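You operate a simulated robot arm through the tools that you are given. There is no shell and no other tool. Be economical: measure what you need, move in short steps, check, and stop when the job is done.

Carry out the task below with a simulated two-armed robot. There is one attempt and no reset: what you move stays moved.

## Task
Hold the plum tin, pull its lid off and ladle it to the line.
Fine: hold with one hand while the other pulls; lid on the tray; stock from the wide pot; ladle back; the stock is hot, so keep fingers out of the pot; spill none. Set down upright: steel ladle.
Where things are to end (x, y in the base frame): round silver lid with a blue post within 0.05 m of [0.64, 0.13].

Only the result counts: the job must be done as asked and must still hold three seconds after the hand-in. Knocking over, shifting, dropping, spilling or breaking anything else fails it. Lids that push on must go on centred and level and be pressed home; caps that screw on are set level and turned clockwise until they are tight.

## Robot
Two 7-joint arms with two-finger parallel grippers on one trunk, on a base that drives. Base frame: it is fixed to the floor where the robot stands at the start and does not move with it; the origin is under the middle of the robot, x ahead of it, y to its left, z up. Readings come in m, degrees, newtons and seconds.
The left shoulder is at the start at [0.07, 0.163, 1.145], the right one opposite. With the tool pointing down near the work surface each hand reaches from about 0.38 to 0.88 m from the robot's upright axis, wherever it stands, measured 20 degrees to its own side. Places, roughly: floor of the end steel tray [0.6, 0.1, 0.8]; pot [0.5, -0.3, 0.8]; rim of the tin marked plum [0.5, 0, 0.9]; round silver lid with a blue post (13x13x7 cm) [0.5, 0, 0.9]; tin [0.5, 0, 0.8]. Payload 3.43 kg a hand.
The tool frame of a hand sits at the grasp point between the pads (the TCP): z along the fingers, y along the line on which they close. The tips reach 0.034 m beyond it. The gripper opens to 0.128 m. The fingers are 0.024 m wide and 0.012 m thick; the gripper's body (0.048 by 0.13 m) begins 0.096 m behind the TCP.
Orientation is told as [roll, pitch, yaw] about the base's x, y, z axes, in that order, counted from this pose: with the fingers straight down and closing along the base's y, the tool's x points along the base's -x, its y along +y and its z along -z.

## Interface
- The arms move only by the tool play_rows. It takes "left_rows", "right_rows" or both (then of equal length, played together; a hand with none holds still); each is a list of rows, each a list of 7 numbers: the shift along the base's x, y, z in m, then the turn, a rotation vector about the base's x, y, z in rad, then the closure, from 0 (fully open) to 1 (shut). In form: [[dx, dy, dz, ax, ay, az, gripper], ...]. A call has 1 to 12 rows; each row is the pose to reach, as a shift and turn from the pose commanded when the call began. Each row takes 0.2 s and may step no farther than 0.05 m and 8.6 degrees from the row before; otherwise, or with a gripper value out of range, the whole call is refused. Where a pose cannot be reached the arm comes as near as it can. A force on the tool above 90 N (or 10 N above the force at the start of the call, whichever is more), or a blocked arm, ends the call early, and 0.2 s more pass. Each finger travels about 0.153 m/s and halts on what it meets, pressing with about 40 N; the grip force reading is that of the motor and also rises with nothing between the fingers. The clock runs only during rows and for 0.2 s after the last one: add rows that repeat a pose to give the fingers time. The reply holds the time, the measured pose of the TCP, the force on the tool along the base axes, the opening and the grip force, in the units named above and with some noise, with the torque about the TCP (base axes, N m) and any sound that the robot's microphone picked up, and new pictures: "pictures" is both (left out), scene, wrist or none (wrist: the cameras of the hands that moved).
- Cameras (640 x 400 px; columns grow to the right, rows downward): "scene" is now at [0.1414, 0.0021, 1.3809]; the picture's right is [0.03, -1.00, 0.00], its down [-0.50, -0.01, -0.87] and it looks along [0.87, 0.02, -0.50] (base axes); focal length 214 px, centre (320, 200). "left" rides on the left gripper at [0.076, 0.011, -0.16] in its tool frame; the picture's right is [-0.15, 0.99, 0.00], its down [-0.88, -0.13, -0.46] and it looks along [-0.45, -0.07, 0.89] (tool axes); focal length 234 px, centre (320, 200). "right" rides on the right gripper at [0.076, -0.011, -0.16] in its tool frame; the picture's right is [0.15, 0.99, 0.00], its down [-0.88, 0.13, -0.46] and it looks along [-0.45, 0.07, 0.89] (tool axes); focal length 234 px, centre (320, 200). There is no depth. A picture from a camera that has moved, and an enlarged one, comes with that camera's place and axes in the base frame and with its lens.
- move_column(by): slides the trunk up (or, below 0, down) by that many m; the arms and the scene camera ride with it, the base frame stays. It gives what a move gives, with no picture.
- roll_base(legs): drives the robot by 1 to 6 legs, each [ahead, left, turn to the left] in m, m and degrees, along the robot's own axes; the way and the turn of a leg run together, so that a leg with both is an arc; at most 1.5 m and 180 degrees a leg. The arms and the cameras ride along, it lands a little off, and it stops where it bumps. It gives what a move gives, and a new picture of the scene camera.
- head_to(pan, tilt): turns the head with the scene camera to pan (to the left, within 86 degrees either way) and tilt (down, from -29 to 69), counted from straight ahead of the robot. It gives what a move gives, and a new picture of the scene camera.
- enlarge(camera, box): a new picture of the part [left, top, right, bottom] of that camera's present view, enlarged. It takes no simulated time.
- job_done(): hands the job in; it is judged then, once.

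Work in short steps. Places have to be worked out from the pictures, the camera data and where the tool is seen: move nearer, look again, correct. Check each grasp and each placing, and mend what went wrong. You have 120 turns and 260 pictures in all, those below and enlarged ones among them. Open the grippers and draw the arms clear of the work before you hand the job in, unless the task says otherwise; then end with one line.

The tools are called after "Emit:" as a command line: name --argument value ..., lists and objects as JSON in quotes. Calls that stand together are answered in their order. play_rows: Moves the arms, as the interface text tells. Its arguments: {"type":"object","properties":{"left_rows":{"type":"array","items":{"type":"array","items":{"type":"number"}}},"right_rows":{"type":"array","items":{"type":"array","items":{"type":"number"}}},"pictures":{"type":"string","enum":["both","scene","wrist","none"]}},"required":[]} The other tools are called the same way: move_column (by) slides the trunk up or down; roll_base (legs) drives the base; head_to (pan, tilt) turns the head that bears the scene camera; enlarge (camera, box) takes an enlarged picture of a part of a camera's view; job_done () hands the job in.

At the start:

```text
t: 0.0
left_eef_pos: [0.4062, 0.1719, 1.2572]
left_ee_rot: [0.1, 0.0, 0.0]
left_ft_force: [0.5, -0.3, 0.2]
left_torque: [0.03, 0.0, -0.02]
left_gripper_width: 0.128
left_finger_force: 0.1
right_eef_pos: [0.3461, -0.0993, 1.2697]
right_ee_rot: [0.0, 0.0, 0.0]
right_ft_force: [0.0, -0.6, -0.2]
right_torque: [0.02, 0.0, 0.02]
right_gripper_width: 0.1279
right_finger_force: 0.0
trunk travel left (down, up): [-0.625, 0.315]
robot x, y, heading: [0.0003, 0.0007, -0.0]
head pan, tilt: [1.5, 29.9]
```

scene: 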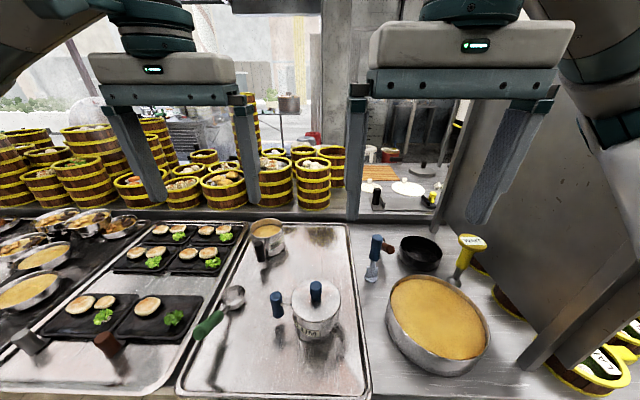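
right: 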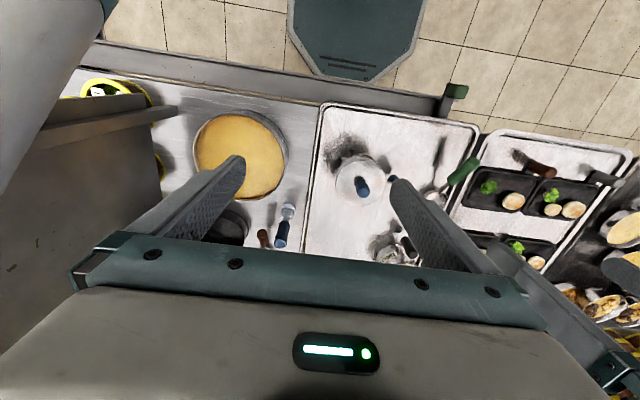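
left: 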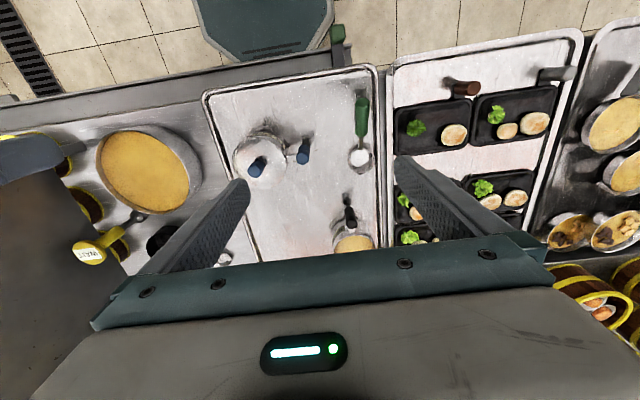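

The tin with the lid sits on the middle tray, the wide pot is to the right, and a green-handled ladle and blue-handled tools are about. I'll enlarge the view to identify the items.

Emit:
enlarge --camera "scene" --box '[170, 210, 370, 400]'

Emit:
enlarge --camera "scene" --box '[340, 210, 540, 400]'

Emit:
enlarge --camera "left" --box '[190, 60, 400, 260]'

```text
2.11 times, centred on (270, 305) of scene
camera zoom: at [0.1414, 0.0021, 1.3809], right [0.03, -1.0, 0.0], down [-0.5, -0.01, -0.87], along [0.87, 0.02, -0.5], focal length 452 px, centre (425, -21)
```

zoom: 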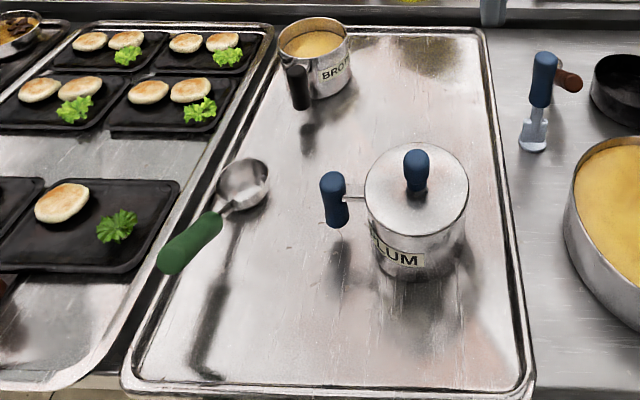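

```text
2.11 times, centred on (440, 305) of scene
camera zoom: at [0.1414, 0.0021, 1.3809], right [0.03, -1.0, 0.0], down [-0.5, -0.01, -0.87], along [0.87, 0.02, -0.5], focal length 452 px, centre (67, -21)
```

zoom: 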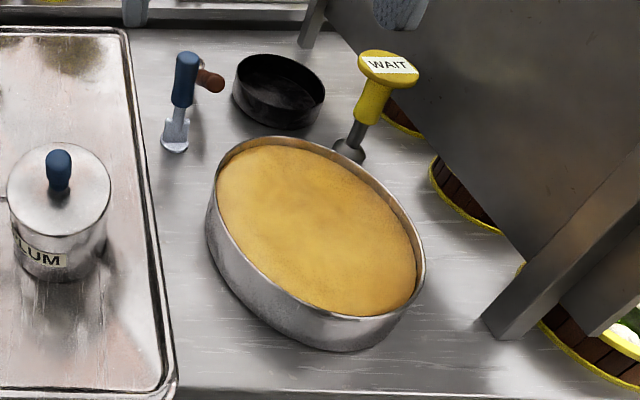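

```text
2.00 times, centred on (295, 160) of left
camera zoom: at [0.33, 0.185, 1.4165], right [0.15, 0.99, 0.0], down [0.88, -0.13, 0.46], along [0.45, -0.07, -0.89], focal length 468 px, centre (370, 280)
```

zoom: 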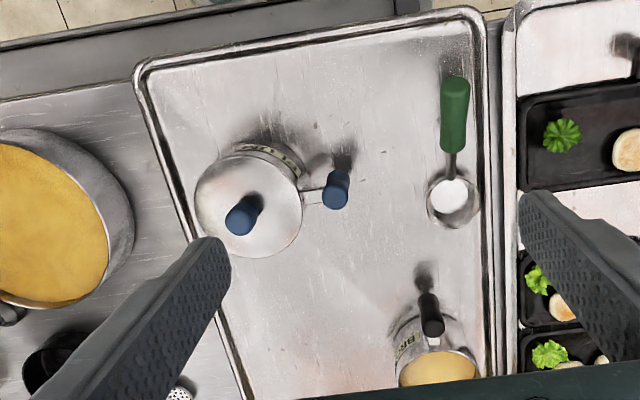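

Enlarging the ladle, tin handle and the "WAIT" object for detail.

Emit:
enlarge --camera "scene" --box '[180, 270, 260, 350]'

Emit:
enlarge --camera "scene" --box '[260, 270, 350, 350]'

Emit:
enlarge --camera "left" --box '[320, 70, 400, 190]'

Emit:
enlarge --camera "scene" --box '[350, 220, 500, 310]'

```text
5.00 times, centred on (220, 310) of scene
camera zoom: at [0.1414, 0.0021, 1.3809], right [0.03, -1.0, 0.0], down [-0.5, -0.01, -0.87], along [0.87, 0.02, -0.5], focal length 1072 px, centre (820, -350)
```

zoom: 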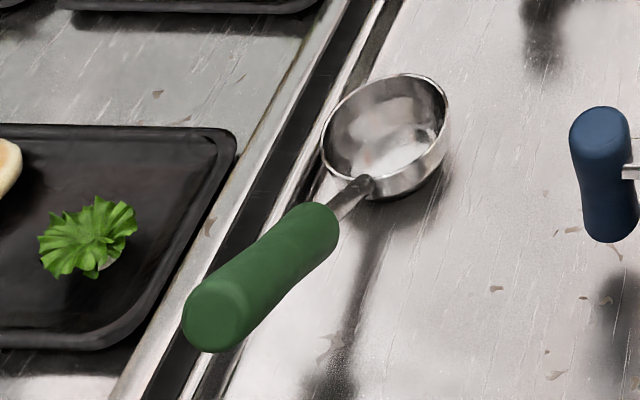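

```text
5.00 times, centred on (305, 310) of scene
camera zoom: at [0.1414, 0.0021, 1.3809], right [0.03, -1.0, 0.0], down [-0.5, -0.01, -0.87], along [0.87, 0.02, -0.5], focal length 1072 px, centre (395, -350)
```

zoom: 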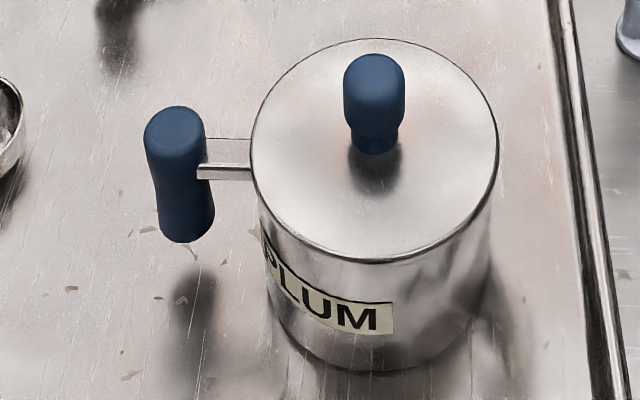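

```text
3.33 times, centred on (360, 130) of left
camera zoom: at [0.33, 0.185, 1.4165], right [0.15, 0.99, 0.0], down [0.88, -0.13, 0.46], along [0.45, -0.07, -0.89], focal length 781 px, centre (187, 433)
```

zoom: 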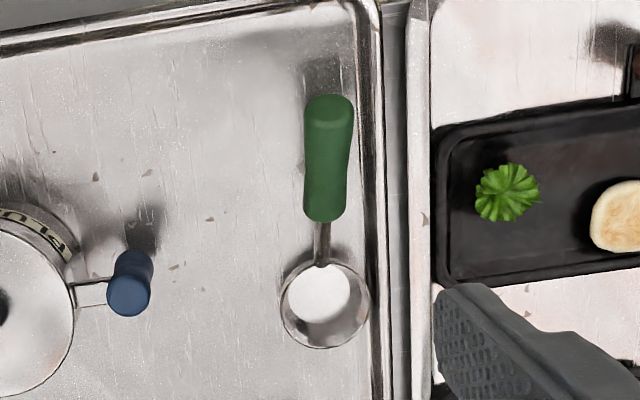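

```text
4.27 times, centred on (425, 265) of scene
camera zoom: at [0.1414, 0.0021, 1.3809], right [0.03, -1.0, 0.0], down [-0.5, -0.01, -0.87], along [0.87, 0.02, -0.5], focal length 915 px, centre (-128, -77)
```

zoom: 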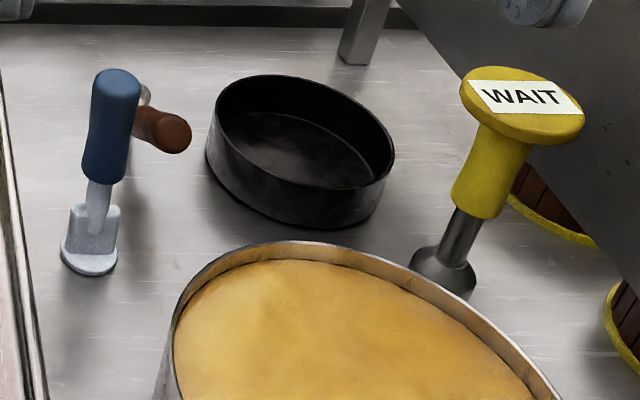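

Triangulating: tin post ≈ (0.477, 0.02, 0.91–0.96), tin's side handle ≈ (0.477, 0.12, 0.86–0.92), ladle grip from (0.45,0.26,0.88) to (0.38,0.26,0.92). I'll yaw both hands a quarter turn so they close along x, and spread them slightly.

Emit:
play_rows --left_rows '[[0, 0.005, 0, 0, 0, -0.14, 0], [0, 0.01, 0, 0, 0, -0.28, 0], [0, 0.015, 0, 0, 0, -0.42, 0], [0, 0.02, 0, 0, 0, -0.56, 0], [0, 0.03, 0, 0, 0, -0.7, 0], [0, 0.04, 0, 0, 0, -0.84, 0], [0, 0.05, 0, 0, 0, -0.98, 0], [0, 0.06, 0, 0, 0, -1.12, 0], [0, 0.07, 0, 0, 0, -1.26, 0], [0, 0.08, 0, 0, 0, -1.4, 0], [0, 0.09, 0, 0, 0, -1.5, 0], [0, 0.1, 0, 0, 0, -1.571, 0]]' --right_rows '[[0, 0, 0, 0, 0, 0.14, 0], [0, -0.005, 0, 0, 0, 0.28, 0], [0, -0.01, 0, 0, 0, 0.42, 0], [0, -0.02, 0, 0, 0, 0.56, 0], [0, -0.02, 0, 0, 0, 0.7, 0], [0, -0.03, 0, 0, 0, 0.84, 0], [0, -0.03, 0, 0, 0, 0.98, 0], [0, -0.03, 0, 0, 0, 1.12, 0], [0, -0.03, 0, 0, 0, 1.26, 0], [0, -0.03, 0, 0, 0, 1.4, 0], [0, -0.03, 0, 0, 0, 1.5, 0], [0, -0.03, 0, 0, 0, 1.571, 0]]' --pictures "scene"

```text
t: 2.8
left_eef_pos: [0.4046, 0.2952, 1.2544]
left_ee_rot: [-0.2, -0.5, -88.8]
left_ft_force: [-0.9, 0.8, 0.5]
left_torque: [0.0, -0.05, 0.01]
left_gripper_width: 0.1282
left_finger_force: 0.1
right_eef_pos: [0.3528, -0.101, 1.2689]
right_ee_rot: [0.7, 1.1, 92.3]
right_ft_force: [-0.4, 0.0, -0.4]
right_torque: [-0.01, -0.02, -0.04]
right_gripper_width: 0.128
right_finger_force: 0.2
trunk travel left (down, up): [-0.625, 0.315]
robot x, y, heading: [0.0026, 0.0007, 1.4]
head pan, tilt: [1.5, 29.9]
stopped in row 12 (left hand): the arm was blocked; the commanded pose is now the measured one
camera scene: at [0.1461, 0.0208, 1.3815], right [0.05, -1.0, 0.01], down [-0.5, -0.03, -0.86], along [0.86, 0.04, -0.5], focal length 214 px, centre (320, 200)
```

scene: 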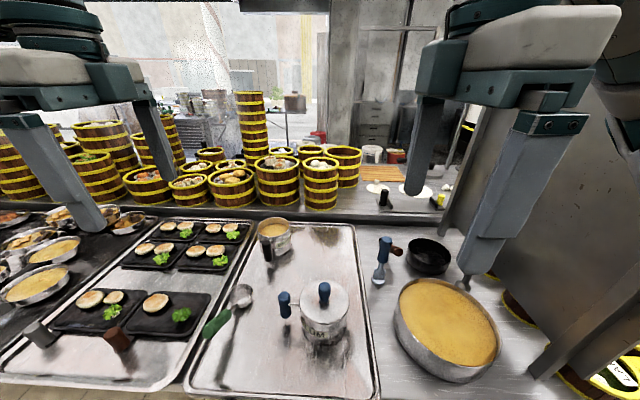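

The whole robot has leaned about 2 cm left, so something (likely the right elbow) presses on the stall wall. I'll look to the right.

Emit:
head_to --pan -60 --tilt 25

Emit:
head_to --pan 60 --tilt 25

```text
t: 4.1
left_eef_pos: [0.4079, 0.2953, 1.2506]
left_ee_rot: [-0.4, -0.8, -88.9]
left_ft_force: [-1.0, -1.0, -0.5]
left_torque: [-0.05, -0.02, -0.04]
left_gripper_width: 0.1281
left_finger_force: 0.1
right_eef_pos: [0.3536, -0.1006, 1.2688]
right_ee_rot: [0.6, 1.2, 92.2]
right_ft_force: [0.5, -0.3, -0.1]
right_torque: [-0.04, -0.04, 0.03]
right_gripper_width: 0.1279
right_finger_force: 0.1
trunk travel left (down, up): [-0.625, 0.315]
robot x, y, heading: [-0.0012, 0.0021, 1.1]
head pan, tilt: [-60.0, 25.0]
camera scene: at [0.1057, -0.0605, 1.3892], right [-0.86, -0.52, 0.01], down [-0.22, 0.35, -0.91], along [0.47, -0.78, -0.41], focal length 214 px, centre (320, 200)
```

scene: 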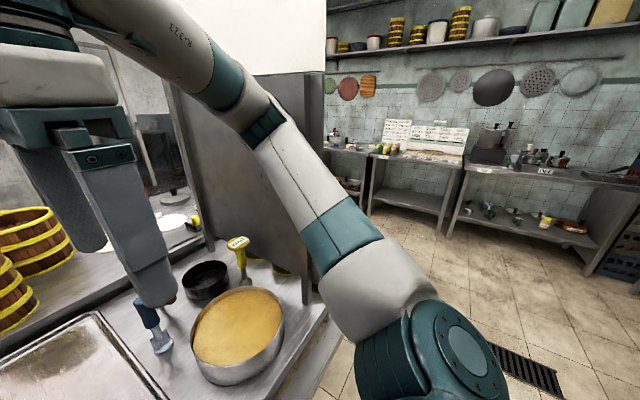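

```text
t: 6.1
left_eef_pos: [0.407, 0.2953, 1.2523]
left_ee_rot: [-0.2, -0.8, -88.9]
left_ft_force: [-0.5, -0.3, -0.3]
left_torque: [0.0, -0.01, 0.0]
left_gripper_width: 0.1279
left_finger_force: 0.2
right_eef_pos: [0.3544, -0.1015, 1.269]
right_ee_rot: [0.6, 1.1, 92.1]
right_ft_force: [0.3, -0.4, 0.8]
right_torque: [-0.01, 0.04, 0.0]
right_gripper_width: 0.1281
right_finger_force: 0.0
trunk travel left (down, up): [-0.625, 0.315]
robot x, y, heading: [-0.0014, -0.0018, 1.0]
head pan, tilt: [60.0, 25.0]
camera scene: at [0.1024, 0.0989, 1.3871], right [0.88, -0.48, 0.0], down [-0.21, -0.38, -0.9], along [0.44, 0.79, -0.44], focal length 214 px, centre (320, 200)
```

scene: 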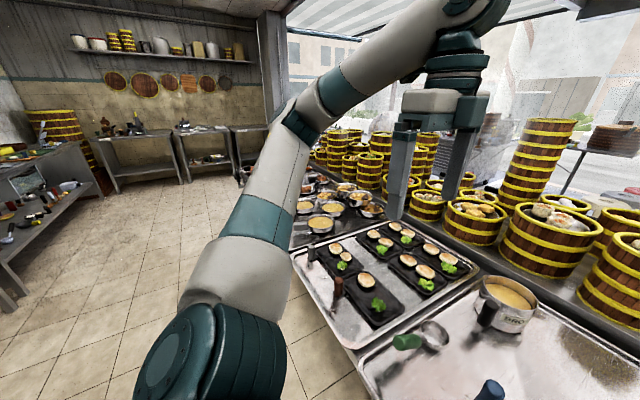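

The right forearm presses on the panel edge to the right. I'll back the base 0.12 m to free it and look ahead again.

Emit:
roll_base --legs '[[-0.12, 0.03, 0]]'

Emit:
head_to --pan -40 --tilt 20

```text
t: 7.4
left_eef_pos: [0.2799, 0.3033, 1.2585]
left_ee_rot: [0.0, 0.1, -89.2]
left_ft_force: [-0.7, 0.6, -0.2]
left_torque: [0.06, -0.05, 0.01]
left_gripper_width: 0.128
left_finger_force: 0.1
right_eef_pos: [0.2247, -0.0944, 1.2699]
right_ee_rot: [0.2, 0.2, 91.4]
right_ft_force: [-1.4, 0.0, -0.6]
right_torque: [0.03, -0.06, -0.01]
right_gripper_width: 0.128
right_finger_force: 0.1
trunk travel left (down, up): [-0.625, 0.315]
robot x, y, heading: [-0.1234, 0.0331, 0.8]
head pan, tilt: [60.0, 25.0]
camera scene: at [-0.0271, 0.1069, 1.389], right [0.87, -0.49, 0.0], down [-0.21, -0.37, -0.91], along [0.44, 0.79, -0.42], focal length 214 px, centre (320, 200)
```

scene: 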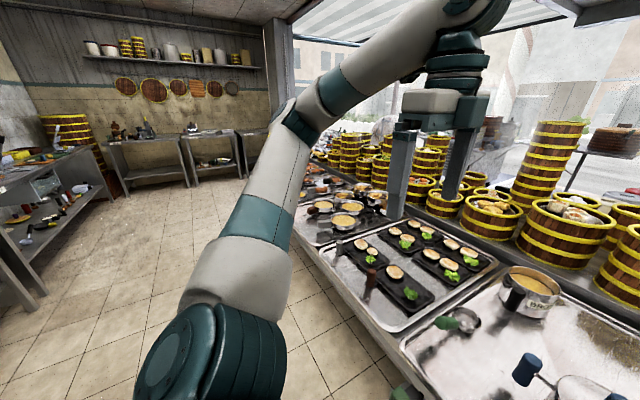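

```text
t: 9.1
left_eef_pos: [0.2806, 0.3056, 1.2578]
left_ee_rot: [0.0, 0.0, -89.3]
left_ft_force: [-0.1, 0.1, -0.2]
left_torque: [0.01, -0.03, 0.0]
left_gripper_width: 0.128
left_finger_force: 0.2
right_eef_pos: [0.2259, -0.0937, 1.2701]
right_ee_rot: [0.2, 0.3, 91.3]
right_ft_force: [0.2, -0.7, 0.3]
right_torque: [-0.01, -0.03, 0.03]
right_gripper_width: 0.1283
right_finger_force: 0.0
trunk travel left (down, up): [-0.625, 0.315]
robot x, y, heading: [-0.1211, 0.0282, 0.7]
head pan, tilt: [-40.0, 20.0]
camera scene: at [0.0016, -0.0305, 1.3969], right [-0.63, -0.78, 0.0], down [-0.27, 0.22, -0.94], along [0.73, -0.59, -0.34], focal length 214 px, centre (320, 200)
```

scene: 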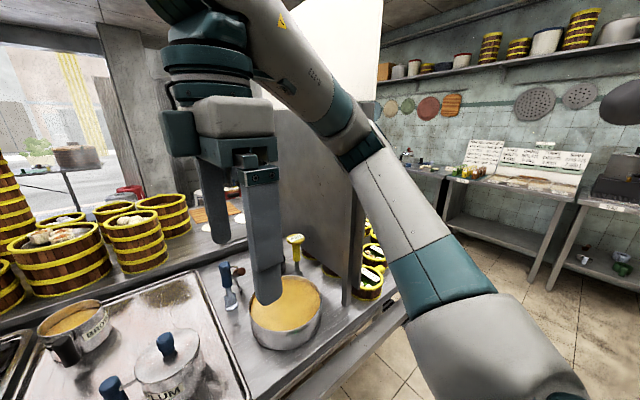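

The robot stands free again. Now I tilt the left hand about 35° (fingers toward −y) and bring it to a pre-grasp pose up-left of the tin's side handle; head looks at the tin.

Emit:
head_to --pan 0 --tilt 38

Emit:
play_rows --left_rows '[[0.03, 0, 0, -0.1, 0, 0, 0], [0.06, 0, 0, -0.2, 0, 0, 0], [0.09, 0, -0.02, -0.3, 0, 0, 0], [0.12, -0.02, -0.05, -0.4, 0, 0, 0], [0.15, -0.04, -0.09, -0.5, 0, 0, 0], [0.18, -0.06, -0.13, -0.61, 0, 0, 0], [0.197, -0.08, -0.17, -0.61, 0, 0, 0], [0.197, -0.09, -0.21, -0.61, 0, 0, 0], [0.197, -0.09, -0.23, -0.61, 0, 0, 0]]' --pictures "both"

```text
t: 10.2
left_eef_pos: [0.2819, 0.3051, 1.2579]
left_ee_rot: [0.0, 0.0, -89.4]
left_ft_force: [-0.3, 0.0, 0.2]
left_torque: [0.03, -0.01, 0.02]
left_gripper_width: 0.1281
left_finger_force: 0.0
right_eef_pos: [0.2258, -0.094, 1.2693]
right_ee_rot: [0.2, 0.2, 91.5]
right_ft_force: [-0.1, -0.3, 0.0]
right_torque: [0.0, 0.02, -0.02]
right_gripper_width: 0.128
right_finger_force: 0.0
trunk travel left (down, up): [-0.625, 0.315]
robot x, y, heading: [-0.1219, 0.0306, 0.6]
head pan, tilt: [0.0, 38.0]
camera scene: at [0.0158, 0.0293, 1.3685], right [0.01, -1.0, 0.0], down [-0.62, -0.01, -0.79], along [0.79, 0.01, -0.62], focal length 214 px, centre (320, 200)
```

scene: 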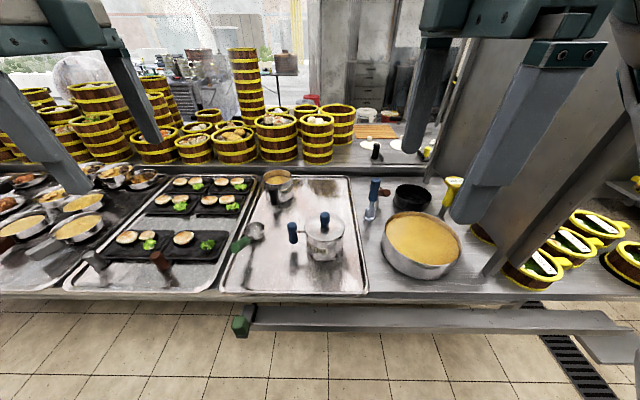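

```text
refused: row 5 steps farther than a row can; nothing moved
```

Refused for step size; I resend with finer steps.

Emit:
play_rows --left_rows '[[0.03, 0, 0, -0.1, 0, 0, 0], [0.06, 0, 0, -0.2, 0, 0, 0], [0.09, 0, -0.02, -0.3, 0, 0, 0], [0.12, -0.01, -0.04, -0.4, 0, 0, 0], [0.14, -0.03, -0.07, -0.5, 0, 0, 0], [0.16, -0.045, -0.1, -0.61, 0, 0, 0], [0.18, -0.06, -0.13, -0.61, 0, 0, 0], [0.195, -0.08, -0.16, -0.61, 0, 0, 0], [0.195, -0.09, -0.195, -0.61, 0, 0, 0], [0.195, -0.09, -0.23, -0.61, 0, 0, 0], [0.195, -0.09, -0.23, -0.61, 0, 0, 0]]' --pictures "both"

```text
t: 12.6
left_eef_pos: [0.4764, 0.2161, 1.0272]
left_ee_rot: [-0.5, -34.9, -89.2]
left_ft_force: [0.2, 0.4, 0.8]
left_torque: [-0.02, 0.01, -0.02]
left_gripper_width: 0.1282
left_finger_force: 0.1
right_eef_pos: [0.2256, -0.0935, 1.2698]
right_ee_rot: [0.2, 0.2, 91.5]
right_ft_force: [-0.2, 0.8, 0.4]
right_torque: [0.02, 0.02, 0.02]
right_gripper_width: 0.1282
right_finger_force: 0.1
trunk travel left (down, up): [-0.625, 0.315]
robot x, y, heading: [-0.1211, 0.0242, 0.9]
head pan, tilt: [0.0, 38.0]
camera scene: at [0.0157, 0.029, 1.3684], right [0.01, -1.0, 0.0], down [-0.62, -0.01, -0.79], along [0.79, 0.01, -0.62], focal length 214 px, centre (320, 200)
camera left: at [0.486, 0.3719, 1.1144], right [0.99, -0.11, 0.08], down [-0.12, -0.46, 0.88], along [-0.06, -0.88, -0.47], focal length 234 px, centre (320, 200)
```

scene: 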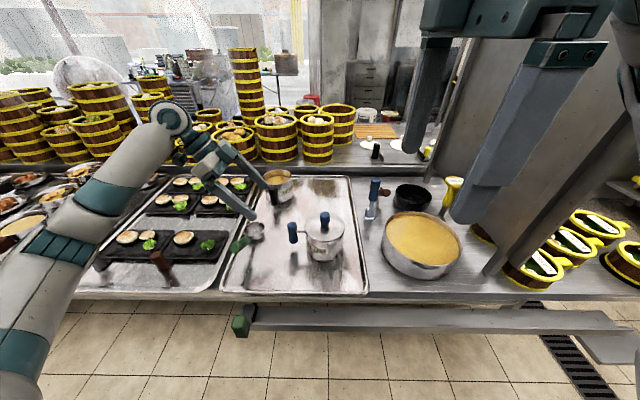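
left: 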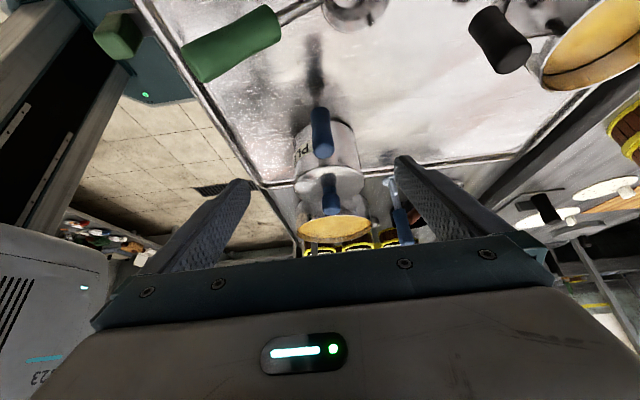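

The left-camera view confirms the side handle at about (0.477, 0.12, 0.885). I advance along the finger direction.

Emit:
play_rows --left_rows '[[0, -0.022, -0.034, 0, 0, 0, 0], [0, -0.044, -0.068, 0, 0, 0, 0], [0, -0.062, -0.098, 0, 0, 0, 0], [0, -0.075, -0.118, 0, 0, 0, 0], [0, -0.089, -0.137, 0, 0, 0, 0], [0, -0.089, -0.137, 0, 0, 0, 0]]' --pictures "both"

Emit:
enlarge --camera "scene" --box '[220, 170, 380, 270]'

```text
t: 14.0
left_eef_pos: [0.4765, 0.1285, 0.8896]
left_ee_rot: [-0.5, -35.0, -89.1]
left_ft_force: [0.2, 0.6, -0.5]
left_torque: [0.05, 0.0, -0.01]
left_gripper_width: 0.1278
left_finger_force: 0.0
right_eef_pos: [0.2271, -0.0933, 1.2691]
right_ee_rot: [0.1, 0.2, 91.4]
right_ft_force: [0.1, -0.4, 1.0]
right_torque: [0.0, 0.03, -0.01]
right_gripper_width: 0.128
right_finger_force: 0.0
trunk travel left (down, up): [-0.625, 0.315]
robot x, y, heading: [-0.1225, 0.0264, 0.8]
head pan, tilt: [0.0, 38.0]
camera scene: at [0.0157, 0.0296, 1.3684], right [0.01, -1.0, 0.0], down [-0.62, -0.01, -0.79], along [0.79, 0.01, -0.62], focal length 214 px, centre (320, 200)
camera left: at [0.4861, 0.2843, 0.9766], right [0.99, -0.11, 0.08], down [-0.12, -0.46, 0.88], along [-0.06, -0.88, -0.47], focal length 234 px, centre (320, 200)
```

scene: 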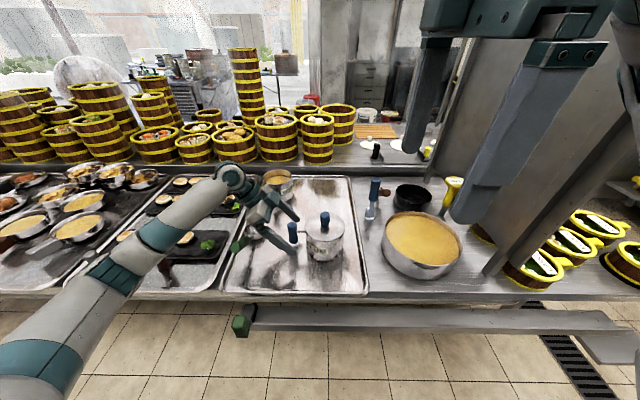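
left: 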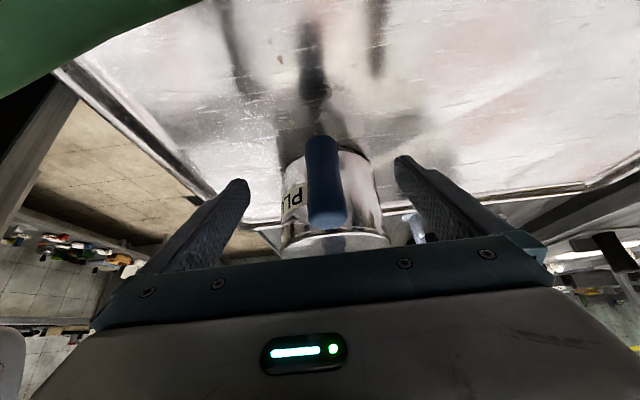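

```text
4.00 times, centred on (300, 220) of scene
camera zoom: at [0.0157, 0.0296, 1.3684], right [0.01, -1.0, 0.0], down [-0.62, -0.01, -0.79], along [0.79, 0.01, -0.62], focal length 858 px, centre (400, 120)
```

zoom: 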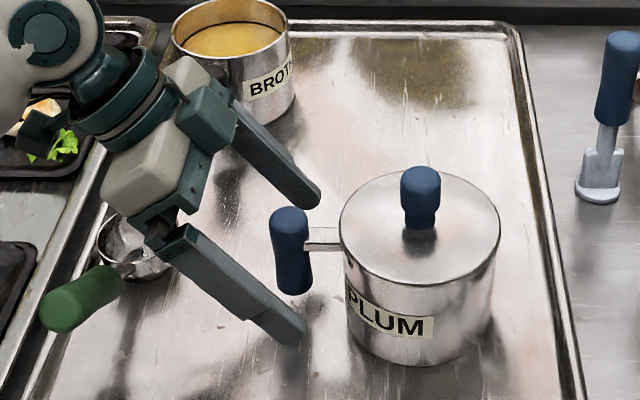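

Fingers straddle the handle, slightly shallow. I go 1 cm deeper and close.

Emit:
play_rows --left_rows '[[0, -0.006, -0.009, 0, 0, 0, 0], [0, -0.006, -0.009, 0, 0, 0, 0.4], [0, -0.006, -0.009, 0, 0, 0, 0.6], [0, -0.006, -0.009, 0, 0, 0, 0.8], [0, -0.006, -0.009, 0, 0, 0, 1], [0, -0.006, -0.009, 0, 0, 0, 1], [0, -0.006, -0.009, 0, 0, 0, 1]]' --pictures "wrist"

Emit:
enlarge --camera "scene" --box '[220, 170, 380, 270]'

```text
t: 15.6
left_eef_pos: [0.4773, 0.1201, 0.8803]
left_ee_rot: [-0.5, -35.0, -89.2]
left_ft_force: [1.6, 0.4, 2.5]
left_torque: [-0.22, -0.68, 0.21]
left_gripper_width: 0.0284
left_finger_force: 40.2
right_eef_pos: [0.2261, -0.093, 1.2675]
right_ee_rot: [0.2, 0.2, 91.4]
right_ft_force: [0.6, 0.9, 0.2]
right_torque: [0.01, -0.01, -0.01]
right_gripper_width: 0.1276
right_finger_force: 0.0
trunk travel left (down, up): [-0.625, 0.315]
robot x, y, heading: [-0.121, 0.0273, 1.0]
head pan, tilt: [0.0, 38.0]
camera left: at [0.4863, 0.2771, 0.9679], right [0.99, -0.11, 0.08], down [-0.12, -0.46, 0.88], along [-0.06, -0.88, -0.47], focal length 234 px, centre (320, 200)
```

left: 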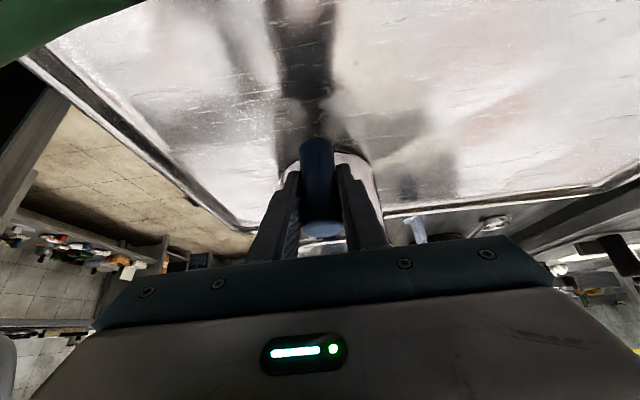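

```text
4.00 times, centred on (300, 220) of scene
camera zoom: at [0.0158, 0.0294, 1.3685], right [0.01, -1.0, 0.0], down [-0.62, -0.01, -0.79], along [0.79, 0.01, -0.62], focal length 858 px, centre (400, 120)
```

zoom: 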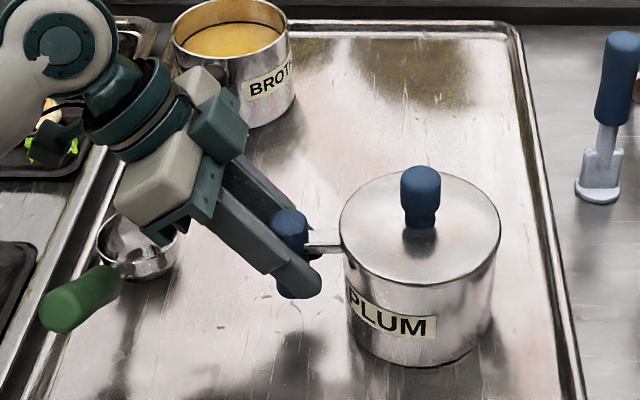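

Tin handle is held (28 mm). The lid's post is at about (0.478, 0.021). I bring the right hand above it, high first.

Emit:
play_rows --right_rows '[[0.035, 0.015, -0.01, 0, 0, 0, 0], [0.07, 0.03, -0.03, 0, 0, -0.01, 0], [0.105, 0.045, -0.05, 0, 0, -0.02, 0], [0.14, 0.06, -0.07, 0, 0, -0.025, 0], [0.175, 0.08, -0.09, 0, 0, -0.025, 0], [0.21, 0.1, -0.11, 0, 0, -0.025, 0], [0.24, 0.114, -0.13, 0, 0, -0.025, 0], [0.252, 0.114, -0.16, 0, 0, -0.025, 0], [0.252, 0.114, -0.19, 0, 0, -0.025, 0], [0.252, 0.114, -0.21, 0, 0, -0.025, 0], [0.252, 0.114, -0.21, 0, 0, -0.025, 0]]' --pictures "both"

```text
t: 18.0
left_eef_pos: [0.4773, 0.1215, 0.882]
left_ee_rot: [-0.5, -35.0, -89.1]
left_ft_force: [0.6, 0.1, 2.8]
left_torque: [-0.3, -0.64, 0.0]
left_gripper_width: 0.0283
left_finger_force: 39.8
right_eef_pos: [0.3709, 0.0344, 1.0729]
right_ee_rot: [0.1, 0.4, 89.7]
right_ft_force: [0.3, 1.1, 0.1]
right_torque: [0.0, 0.01, -0.03]
right_gripper_width: 0.1282
right_finger_force: 0.1
right hand out of reach, approached as far as the arm can: row 3, 4, 5, 6, 7, 8, 9, 10, 11
trunk travel left (down, up): [-0.625, 0.315]
robot x, y, heading: [-0.1198, 0.0298, 0.4]
head pan, tilt: [0.0, 38.0]
camera scene: at [0.0155, 0.0296, 1.3685], right [0.01, -1.0, 0.0], down [-0.62, -0.01, -0.79], along [0.79, 0.01, -0.62], focal length 214 px, centre (320, 200)
camera right: at [0.3821, -0.041, 1.2322], right [-0.99, -0.14, 0.0], down [-0.13, 0.88, 0.45], along [-0.07, 0.45, -0.89], focal length 234 px, centre (320, 200)
```

scene: 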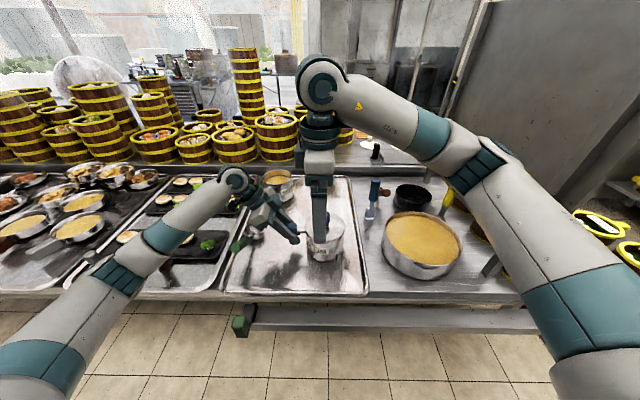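
right: 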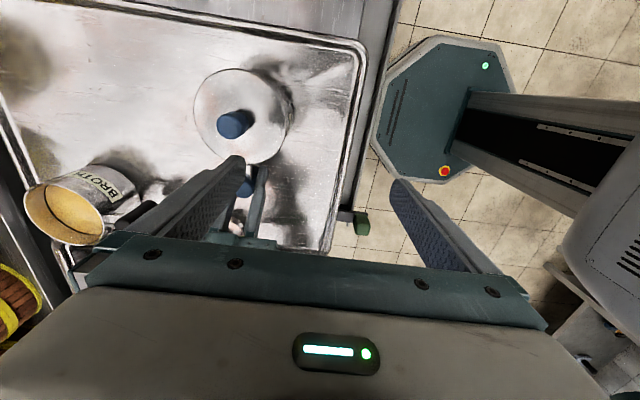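

The right hand stops short at x=0.37, likely wrist/elbow limited in this yaw. I reduce its yaw in place and see whether it reaches nearer.

Emit:
play_rows --right_rows '[[0, 0, 0, 0, 0, -0.14, 0], [0, 0, 0, 0, 0, -0.28, 0], [0, 0, 0, 0, 0, -0.42, 0], [0, 0, 0, 0, 0, -0.56, 0], [0, 0, 0, 0, 0, -0.7, 0], [0, 0, 0, 0, 0, -0.78, 0], [0, 0, 0, 0, 0, -0.78, 0]]' --pictures "none"

```text
t: 19.6
left_eef_pos: [0.4758, 0.1225, 0.8802]
left_ee_rot: [-0.5, -35.1, -89.0]
left_ft_force: [-0.4, 0.7, 2.4]
left_torque: [-0.16, -0.54, 0.03]
left_gripper_width: 0.028
left_finger_force: 40.0
right_eef_pos: [0.3705, 0.0357, 1.0729]
right_ee_rot: [0.2, 0.2, 45.2]
right_ft_force: [-0.3, 0.2, -0.8]
right_torque: [0.0, -0.01, 0.03]
right_gripper_width: 0.1279
right_finger_force: 0.1
trunk travel left (down, up): [-0.625, 0.315]
robot x, y, heading: [-0.121, 0.0264, 0.7]
head pan, tilt: [0.0, 38.0]
```

Yaw is now 45°; moving the remaining 11 cm toward above the post.

Emit:
play_rows --right_rows '[[0.02, -0.003, 0, 0, 0, 0, 0], [0.04, -0.006, 0, 0, 0, 0, 0], [0.06, -0.009, 0, 0, 0, 0, 0], [0.08, -0.012, 0, 0, 0, 0, 0], [0.1, -0.014, 0, 0, 0, 0, 0], [0.108, -0.0145, 0, 0, 0, 0, 0], [0.108, -0.0145, 0, 0, 0, 0, 0]]' --pictures "wrist"

```text
t: 21.2
left_eef_pos: [0.4763, 0.1218, 0.8802]
left_ee_rot: [-0.4, -35.1, -89.1]
left_ft_force: [-0.7, 1.1, 2.1]
left_torque: [-0.08, -0.44, -0.01]
left_gripper_width: 0.0284
left_finger_force: 40.0
right_eef_pos: [0.4804, 0.0208, 1.0741]
right_ee_rot: [0.1, 0.3, 45.3]
right_ft_force: [0.3, -0.1, -0.4]
right_torque: [0.0, -0.01, -0.01]
right_gripper_width: 0.1281
right_finger_force: 0.1
trunk travel left (down, up): [-0.625, 0.315]
robot x, y, heading: [-0.1228, 0.0278, 0.6]
head pan, tilt: [0.0, 38.0]
camera right: at [0.4351, -0.0404, 1.2345], right [-0.81, 0.59, 0.0], down [0.53, 0.72, 0.45], along [0.27, 0.37, -0.89], focal length 234 px, centre (320, 200)
```

right: 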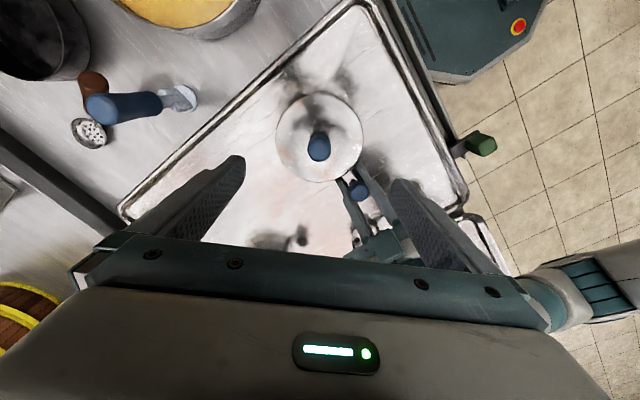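

Aligned above the post. Descending to z≈0.946 with fingers partly closed.

Emit:
play_rows --right_rows '[[0, 0, -0.03, 0, 0, 0, 0.3], [0, 0, -0.06, 0, 0, 0, 0.3], [0, 0, -0.09, 0, 0, 0, 0.3], [0, 0, -0.11, 0, 0, 0, 0.3], [0, 0, -0.12, 0, 0, 0, 0.3], [0, 0, -0.128, 0, 0, 0, 0.3], [0, 0, -0.128, 0, 0, 0, 0.3]]' --pictures "wrist"

Emit:
enlarge --camera "scene" --box '[260, 180, 380, 270]'

```text
t: 22.8
left_eef_pos: [0.4773, 0.1212, 0.8805]
left_ee_rot: [-0.6, -35.0, -89.1]
left_ft_force: [-0.6, 1.2, 2.0]
left_torque: [0.01, -0.41, 0.03]
left_gripper_width: 0.0282
left_finger_force: 39.6
right_eef_pos: [0.4784, 0.021, 0.9453]
right_ee_rot: [0.1, 0.2, 45.3]
right_ft_force: [-1.1, 0.4, -0.6]
right_torque: [0.0, 0.0, 0.03]
right_gripper_width: 0.0895
right_finger_force: 0.1
trunk travel left (down, up): [-0.625, 0.315]
robot x, y, heading: [-0.1161, 0.0266, 1.0]
head pan, tilt: [0.0, 38.0]
camera right: at [0.4335, -0.0415, 1.1051], right [-0.81, 0.59, 0.0], down [0.53, 0.72, 0.45], along [0.27, 0.37, -0.89], focal length 234 px, centre (320, 200)
```

right: 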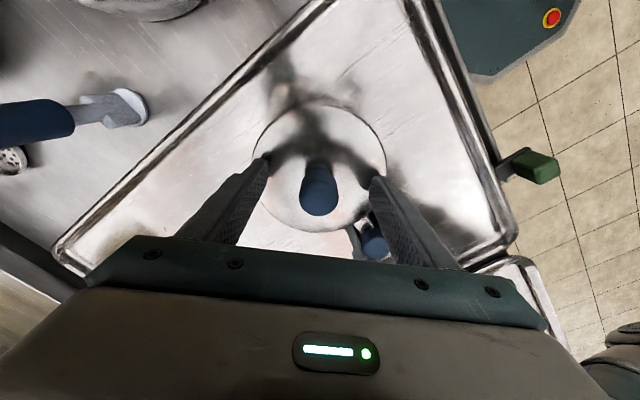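

```text
4.44 times, centred on (320, 225) of scene
camera zoom: at [0.0156, 0.0295, 1.3684], right [0.01, -1.0, 0.0], down [-0.62, -0.01, -0.79], along [0.79, 0.01, -0.62], focal length 953 px, centre (320, 89)
```

zoom: 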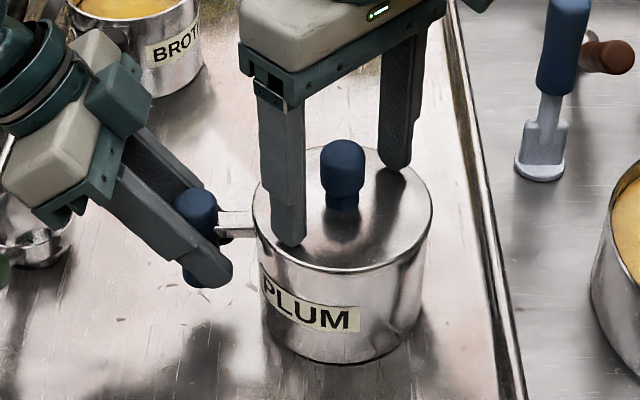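

Well placed; closing on the post.

Emit:
play_rows --right_rows '[[0, 0, 0, 0, 0, 0, 0.5], [0, 0, 0, 0, 0, 0, 0.7], [0, 0, 0, 0, 0, 0, 0.9], [0, 0, 0, 0, 0, 0, 1], [0, 0, 0, 0, 0, 0, 1]]' --pictures "none"

Emit:
play_rows --right_rows '[[0, 0, 0.004, 0, 0, 0, 1], [0, 0, 0.008, 0, 0, 0, 1], [0, 0, 0.012, 0, 0, 0, 1], [0, 0, 0.016, 0, 0, 0, 1]]' --pictures "wrist"

```text
t: 24.0
left_eef_pos: [0.4759, 0.1228, 0.8801]
left_ee_rot: [-0.5, -35.0, -89.1]
left_ft_force: [0.0, 1.6, 2.1]
left_torque: [0.03, -0.41, 0.1]
left_gripper_width: 0.0283
left_finger_force: 39.9
right_eef_pos: [0.4772, 0.0217, 0.9442]
right_ee_rot: [0.2, 0.2, 45.4]
right_ft_force: [0.6, 0.1, 0.1]
right_torque: [-0.03, 0.0, -0.02]
right_gripper_width: 0.0267
right_finger_force: 40.1
trunk travel left (down, up): [-0.625, 0.315]
robot x, y, heading: [-0.122, 0.0276, 0.7]
head pan, tilt: [0.0, 38.0]
heard: snap
```

```text
t: 25.0
left_eef_pos: [0.4759, 0.1223, 0.8811]
left_ee_rot: [-0.5, -35.0, -89.1]
left_ft_force: [-0.2, 1.0, 2.0]
left_torque: [-0.01, -0.43, 0.1]
left_gripper_width: 0.0281
left_finger_force: 40.2
right_eef_pos: [0.4776, 0.0204, 0.9628]
right_ee_rot: [0.3, 0.1, 45.3]
right_ft_force: [0.5, 0.1, -0.6]
right_torque: [0.01, 0.03, 0.01]
right_gripper_width: 0.027
right_finger_force: 39.3
trunk travel left (down, up): [-0.625, 0.315]
robot x, y, heading: [-0.1209, 0.0281, 0.6]
head pan, tilt: [0.0, 38.0]
camera right: at [0.4337, -0.0411, 1.1213], right [-0.81, 0.59, 0.0], down [0.53, 0.72, 0.45], along [0.27, 0.37, -0.89], focal length 234 px, centre (320, 200)
```

right: 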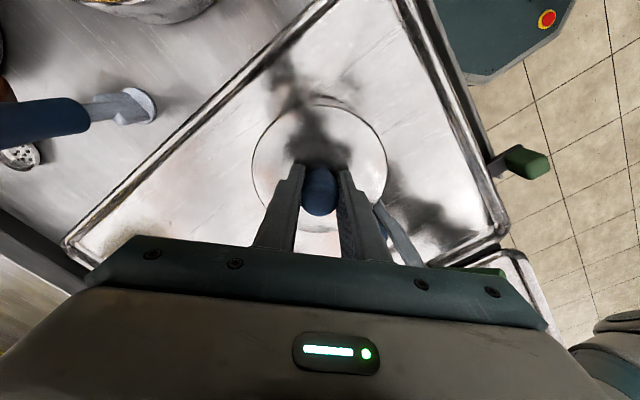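

A snap was heard and no pull force remains; checking whether the lid rose with the hand.

Emit:
enlarge --camera "scene" --box '[260, 180, 380, 270]'

```text
4.44 times, centred on (320, 225) of scene
camera zoom: at [0.0157, 0.0296, 1.3684], right [0.01, -1.0, 0.0], down [-0.62, -0.01, -0.79], along [0.79, 0.01, -0.62], focal length 953 px, centre (320, 89)
```

zoom: 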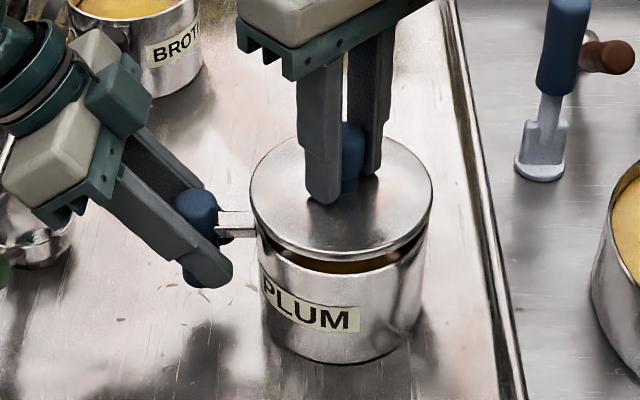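

The lid is off and soup shows inside. I raise the lid 10 cm more and open the left hand, then retreat it.

Emit:
play_rows --right_rows '[[0, 0, 0.03, 0, 0, 0, 1], [0, 0, 0.06, 0, 0, 0, 1], [0, 0, 0.09, 0, 0, 0, 1], [0, 0, 0.1, 0, 0, 0, 1], [0, 0, 0.1, 0, 0, 0, 1]]' --left_rows '[[0, 0, 0, 0, 0, 0, 0.8], [0, 0, 0, 0, 0, 0, 0.6], [0, 0, 0, 0, 0, 0, 0.4], [0, 0, 0, 0, 0, 0, 0.2], [0, 0, 0, 0, 0, 0, 0]]' --pictures "scene"

Emit:
play_rows --left_rows '[[0, 0.013, 0.02, 0, 0, 0, 0], [0, 0.035, 0.053, 0, 0, 0, 0], [0, 0.057, 0.087, 0, 0, 0, 0], [0, 0.077, 0.12, 0, 0, 0, 0], [0, 0.1, 0.15, 0, 0, 0, 0], [-0.03, 0.12, 0.17, 0, 0, 0, 0], [-0.06, 0.14, 0.19, 0, 0, 0, 0]]' --pictures "scene"

```text
t: 26.2
left_eef_pos: [0.4762, 0.1223, 0.8812]
left_ee_rot: [-0.5, -34.9, -89.1]
left_ft_force: [0.1, -0.9, 0.4]
left_torque: [-0.01, -0.05, 0.01]
left_gripper_width: 0.1281
left_finger_force: 0.1
right_eef_pos: [0.4794, 0.0195, 1.0591]
right_ee_rot: [0.2, 0.3, 45.2]
right_ft_force: [-0.3, -0.4, -0.8]
right_torque: [0.04, 0.03, 0.02]
right_gripper_width: 0.0271
right_finger_force: 39.9
trunk travel left (down, up): [-0.625, 0.315]
robot x, y, heading: [-0.1204, 0.0297, 0.6]
head pan, tilt: [0.0, 38.0]
camera scene: at [0.016, 0.0294, 1.3684], right [0.01, -1.0, 0.0], down [-0.62, -0.01, -0.79], along [0.79, 0.01, -0.62], focal length 214 px, centre (320, 200)
```

scene: 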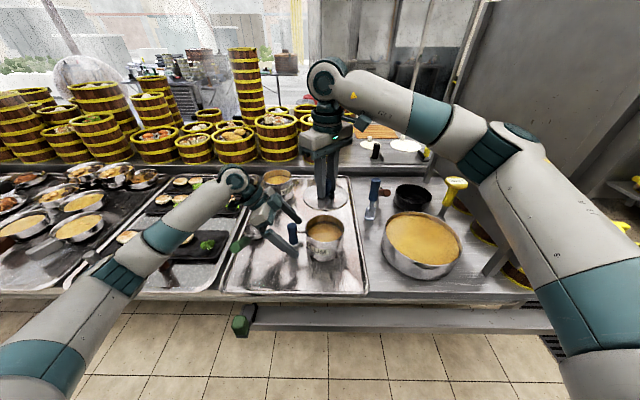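

```text
t: 27.8
left_eef_pos: [0.4146, 0.2586, 1.0715]
left_ee_rot: [-0.6, -35.0, -89.2]
left_ft_force: [0.6, 0.9, 0.6]
left_torque: [-0.03, -0.01, -0.02]
left_gripper_width: 0.1278
left_finger_force: 0.0
right_eef_pos: [0.4785, 0.0198, 1.0595]
right_ee_rot: [0.1, 0.2, 45.2]
right_ft_force: [-0.6, -0.4, -1.3]
right_torque: [0.0, -0.01, 0.04]
right_gripper_width: 0.0269
right_finger_force: 39.5
trunk travel left (down, up): [-0.625, 0.315]
robot x, y, heading: [-0.1205, 0.0291, 0.7]
head pan, tilt: [0.0, 38.0]
camera scene: at [0.0148, 0.0302, 1.3685], right [0.01, -1.0, 0.0], down [-0.62, -0.01, -0.79], along [0.79, 0.01, -0.62], focal length 214 px, centre (320, 200)
```

scene: 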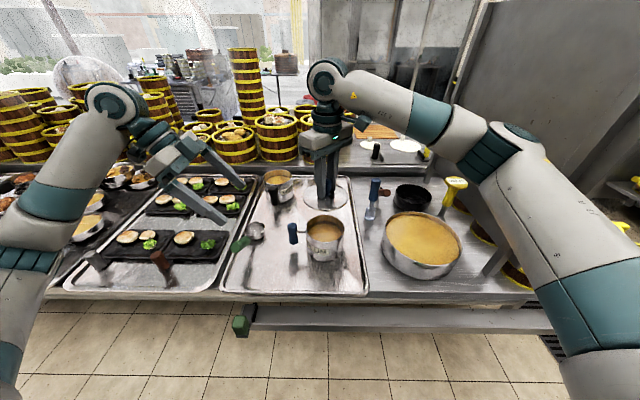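

Tin is open and left hand clear. The BROTH tin's handle is near (0.66, 0.22), so I'll aim the lid for (0.625, 0.115): within tolerance and clear of both tins.

Emit:
play_rows --right_rows '[[0.025, 0.01, 0, 0, 0, 0, 1], [0.05, 0.025, 0, 0, 0, 0, 1], [0.075, 0.045, 0, 0, 0, 0, 1], [0.1, 0.065, 0, 0, 0, 0, 1], [0.125, 0.085, 0, 0, 0, 0, 1], [0.147, 0.095, 0, 0, 0, 0, 1], [0.147, 0.095, -0.03, 0, 0, 0, 1], [0.147, 0.095, -0.06, 0, 0, 0, 1], [0.147, 0.095, -0.09, 0, 0, 0, 1], [0.147, 0.095, -0.11, 0, 0, 0, 1], [0.147, 0.095, -0.11, 0, 0, 0, 1]]' --pictures "both"

Emit:
enlarge --camera "scene" --box '[240, 160, 380, 270]'

```text
t: 30.2
left_eef_pos: [0.4166, 0.2572, 1.0694]
left_ee_rot: [-0.6, -35.0, -89.1]
left_ft_force: [-0.9, -0.4, 0.1]
left_torque: [-0.01, -0.02, 0.01]
left_gripper_width: 0.1281
left_finger_force: 0.1
right_eef_pos: [0.6009, 0.0936, 1.007]
right_ee_rot: [0.3, 0.3, 45.2]
right_ft_force: [-0.2, 0.2, -1.0]
right_torque: [0.03, -0.01, 0.01]
right_gripper_width: 0.0269
right_finger_force: 40.0
right hand out of reach, approached as far as the arm can: row 5, 6, 7, 8, 9, 10, 11
trunk travel left (down, up): [-0.625, 0.315]
robot x, y, heading: [-0.1225, 0.0253, 0.9]
head pan, tilt: [0.0, 38.0]
camera scene: at [0.0161, 0.0295, 1.3684], right [0.01, -1.0, 0.0], down [-0.62, -0.01, -0.79], along [0.79, 0.01, -0.62], focal length 214 px, centre (320, 200)
camera right: at [0.5574, 0.0315, 1.1654], right [-0.81, 0.59, 0.0], down [0.53, 0.72, 0.45], along [0.27, 0.37, -0.89], focal length 234 px, centre (320, 200)
```

scene: 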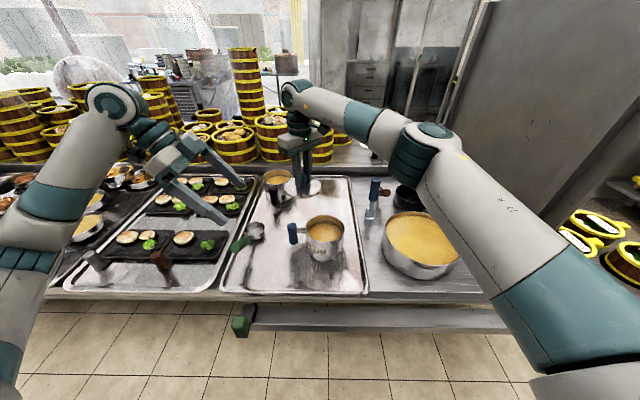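
right: 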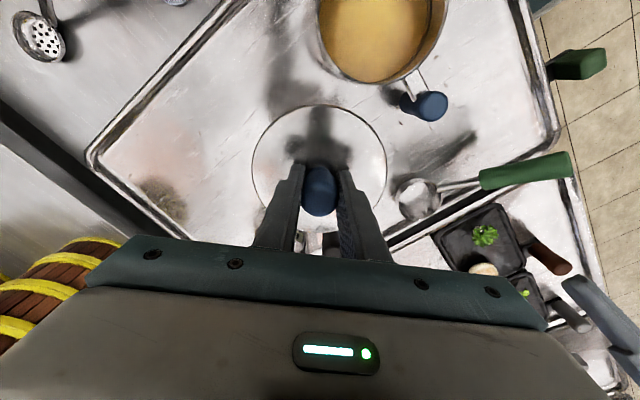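

```text
3.64 times, centred on (310, 215) of scene
camera zoom: at [0.0161, 0.0295, 1.3684], right [0.01, -1.0, 0.0], down [-0.62, -0.01, -0.79], along [0.79, 0.01, -0.62], focal length 780 px, centre (356, 146)
```

zoom: 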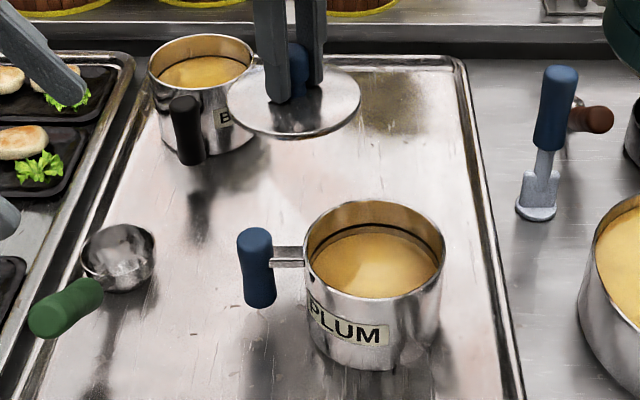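

Reach is again limited by the yaw. I turn the hand back to yaw 0 with the lid, then continue; the black fill line in the tin is now visible, about 1 cm above its contents.

Emit:
play_rows --right_rows '[[0, 0, 0, 0, 0, -0.14, 1], [0, 0, 0, 0, 0, -0.28, 1], [0, 0, 0, 0, 0, -0.42, 1], [0, 0, 0, 0, 0, -0.56, 1], [0, 0, 0, 0, 0, -0.7, 1], [0, 0, 0, 0, 0, -0.78, 1], [0.012, 0.01, 0, 0, 0, -0.78, 1], [0.025, 0.022, 0, 0, 0, -0.78, 1], [0.025, 0.022, -0.03, 0, 0, -0.78, 1], [0.025, 0.022, -0.05, 0, 0, -0.78, 1], [0.025, 0.022, -0.05, 0, 0, -0.78, 1]]' --pictures "none"

```text
t: 32.6
left_eef_pos: [0.4158, 0.2578, 1.0686]
left_ee_rot: [-0.5, -34.8, -89.1]
left_ft_force: [-0.3, 0.2, 0.0]
left_torque: [0.02, 0.04, 0.02]
left_gripper_width: 0.1279
left_finger_force: 0.0
right_eef_pos: [0.6252, 0.1154, 0.9557]
right_ee_rot: [0.2, 0.3, 0.6]
right_ft_force: [0.1, 0.8, -0.8]
right_torque: [0.03, -0.02, -0.01]
right_gripper_width: 0.027
right_finger_force: 40.2
trunk travel left (down, up): [-0.625, 0.315]
robot x, y, heading: [-0.1228, 0.029, 0.9]
head pan, tilt: [0.0, 38.0]
```

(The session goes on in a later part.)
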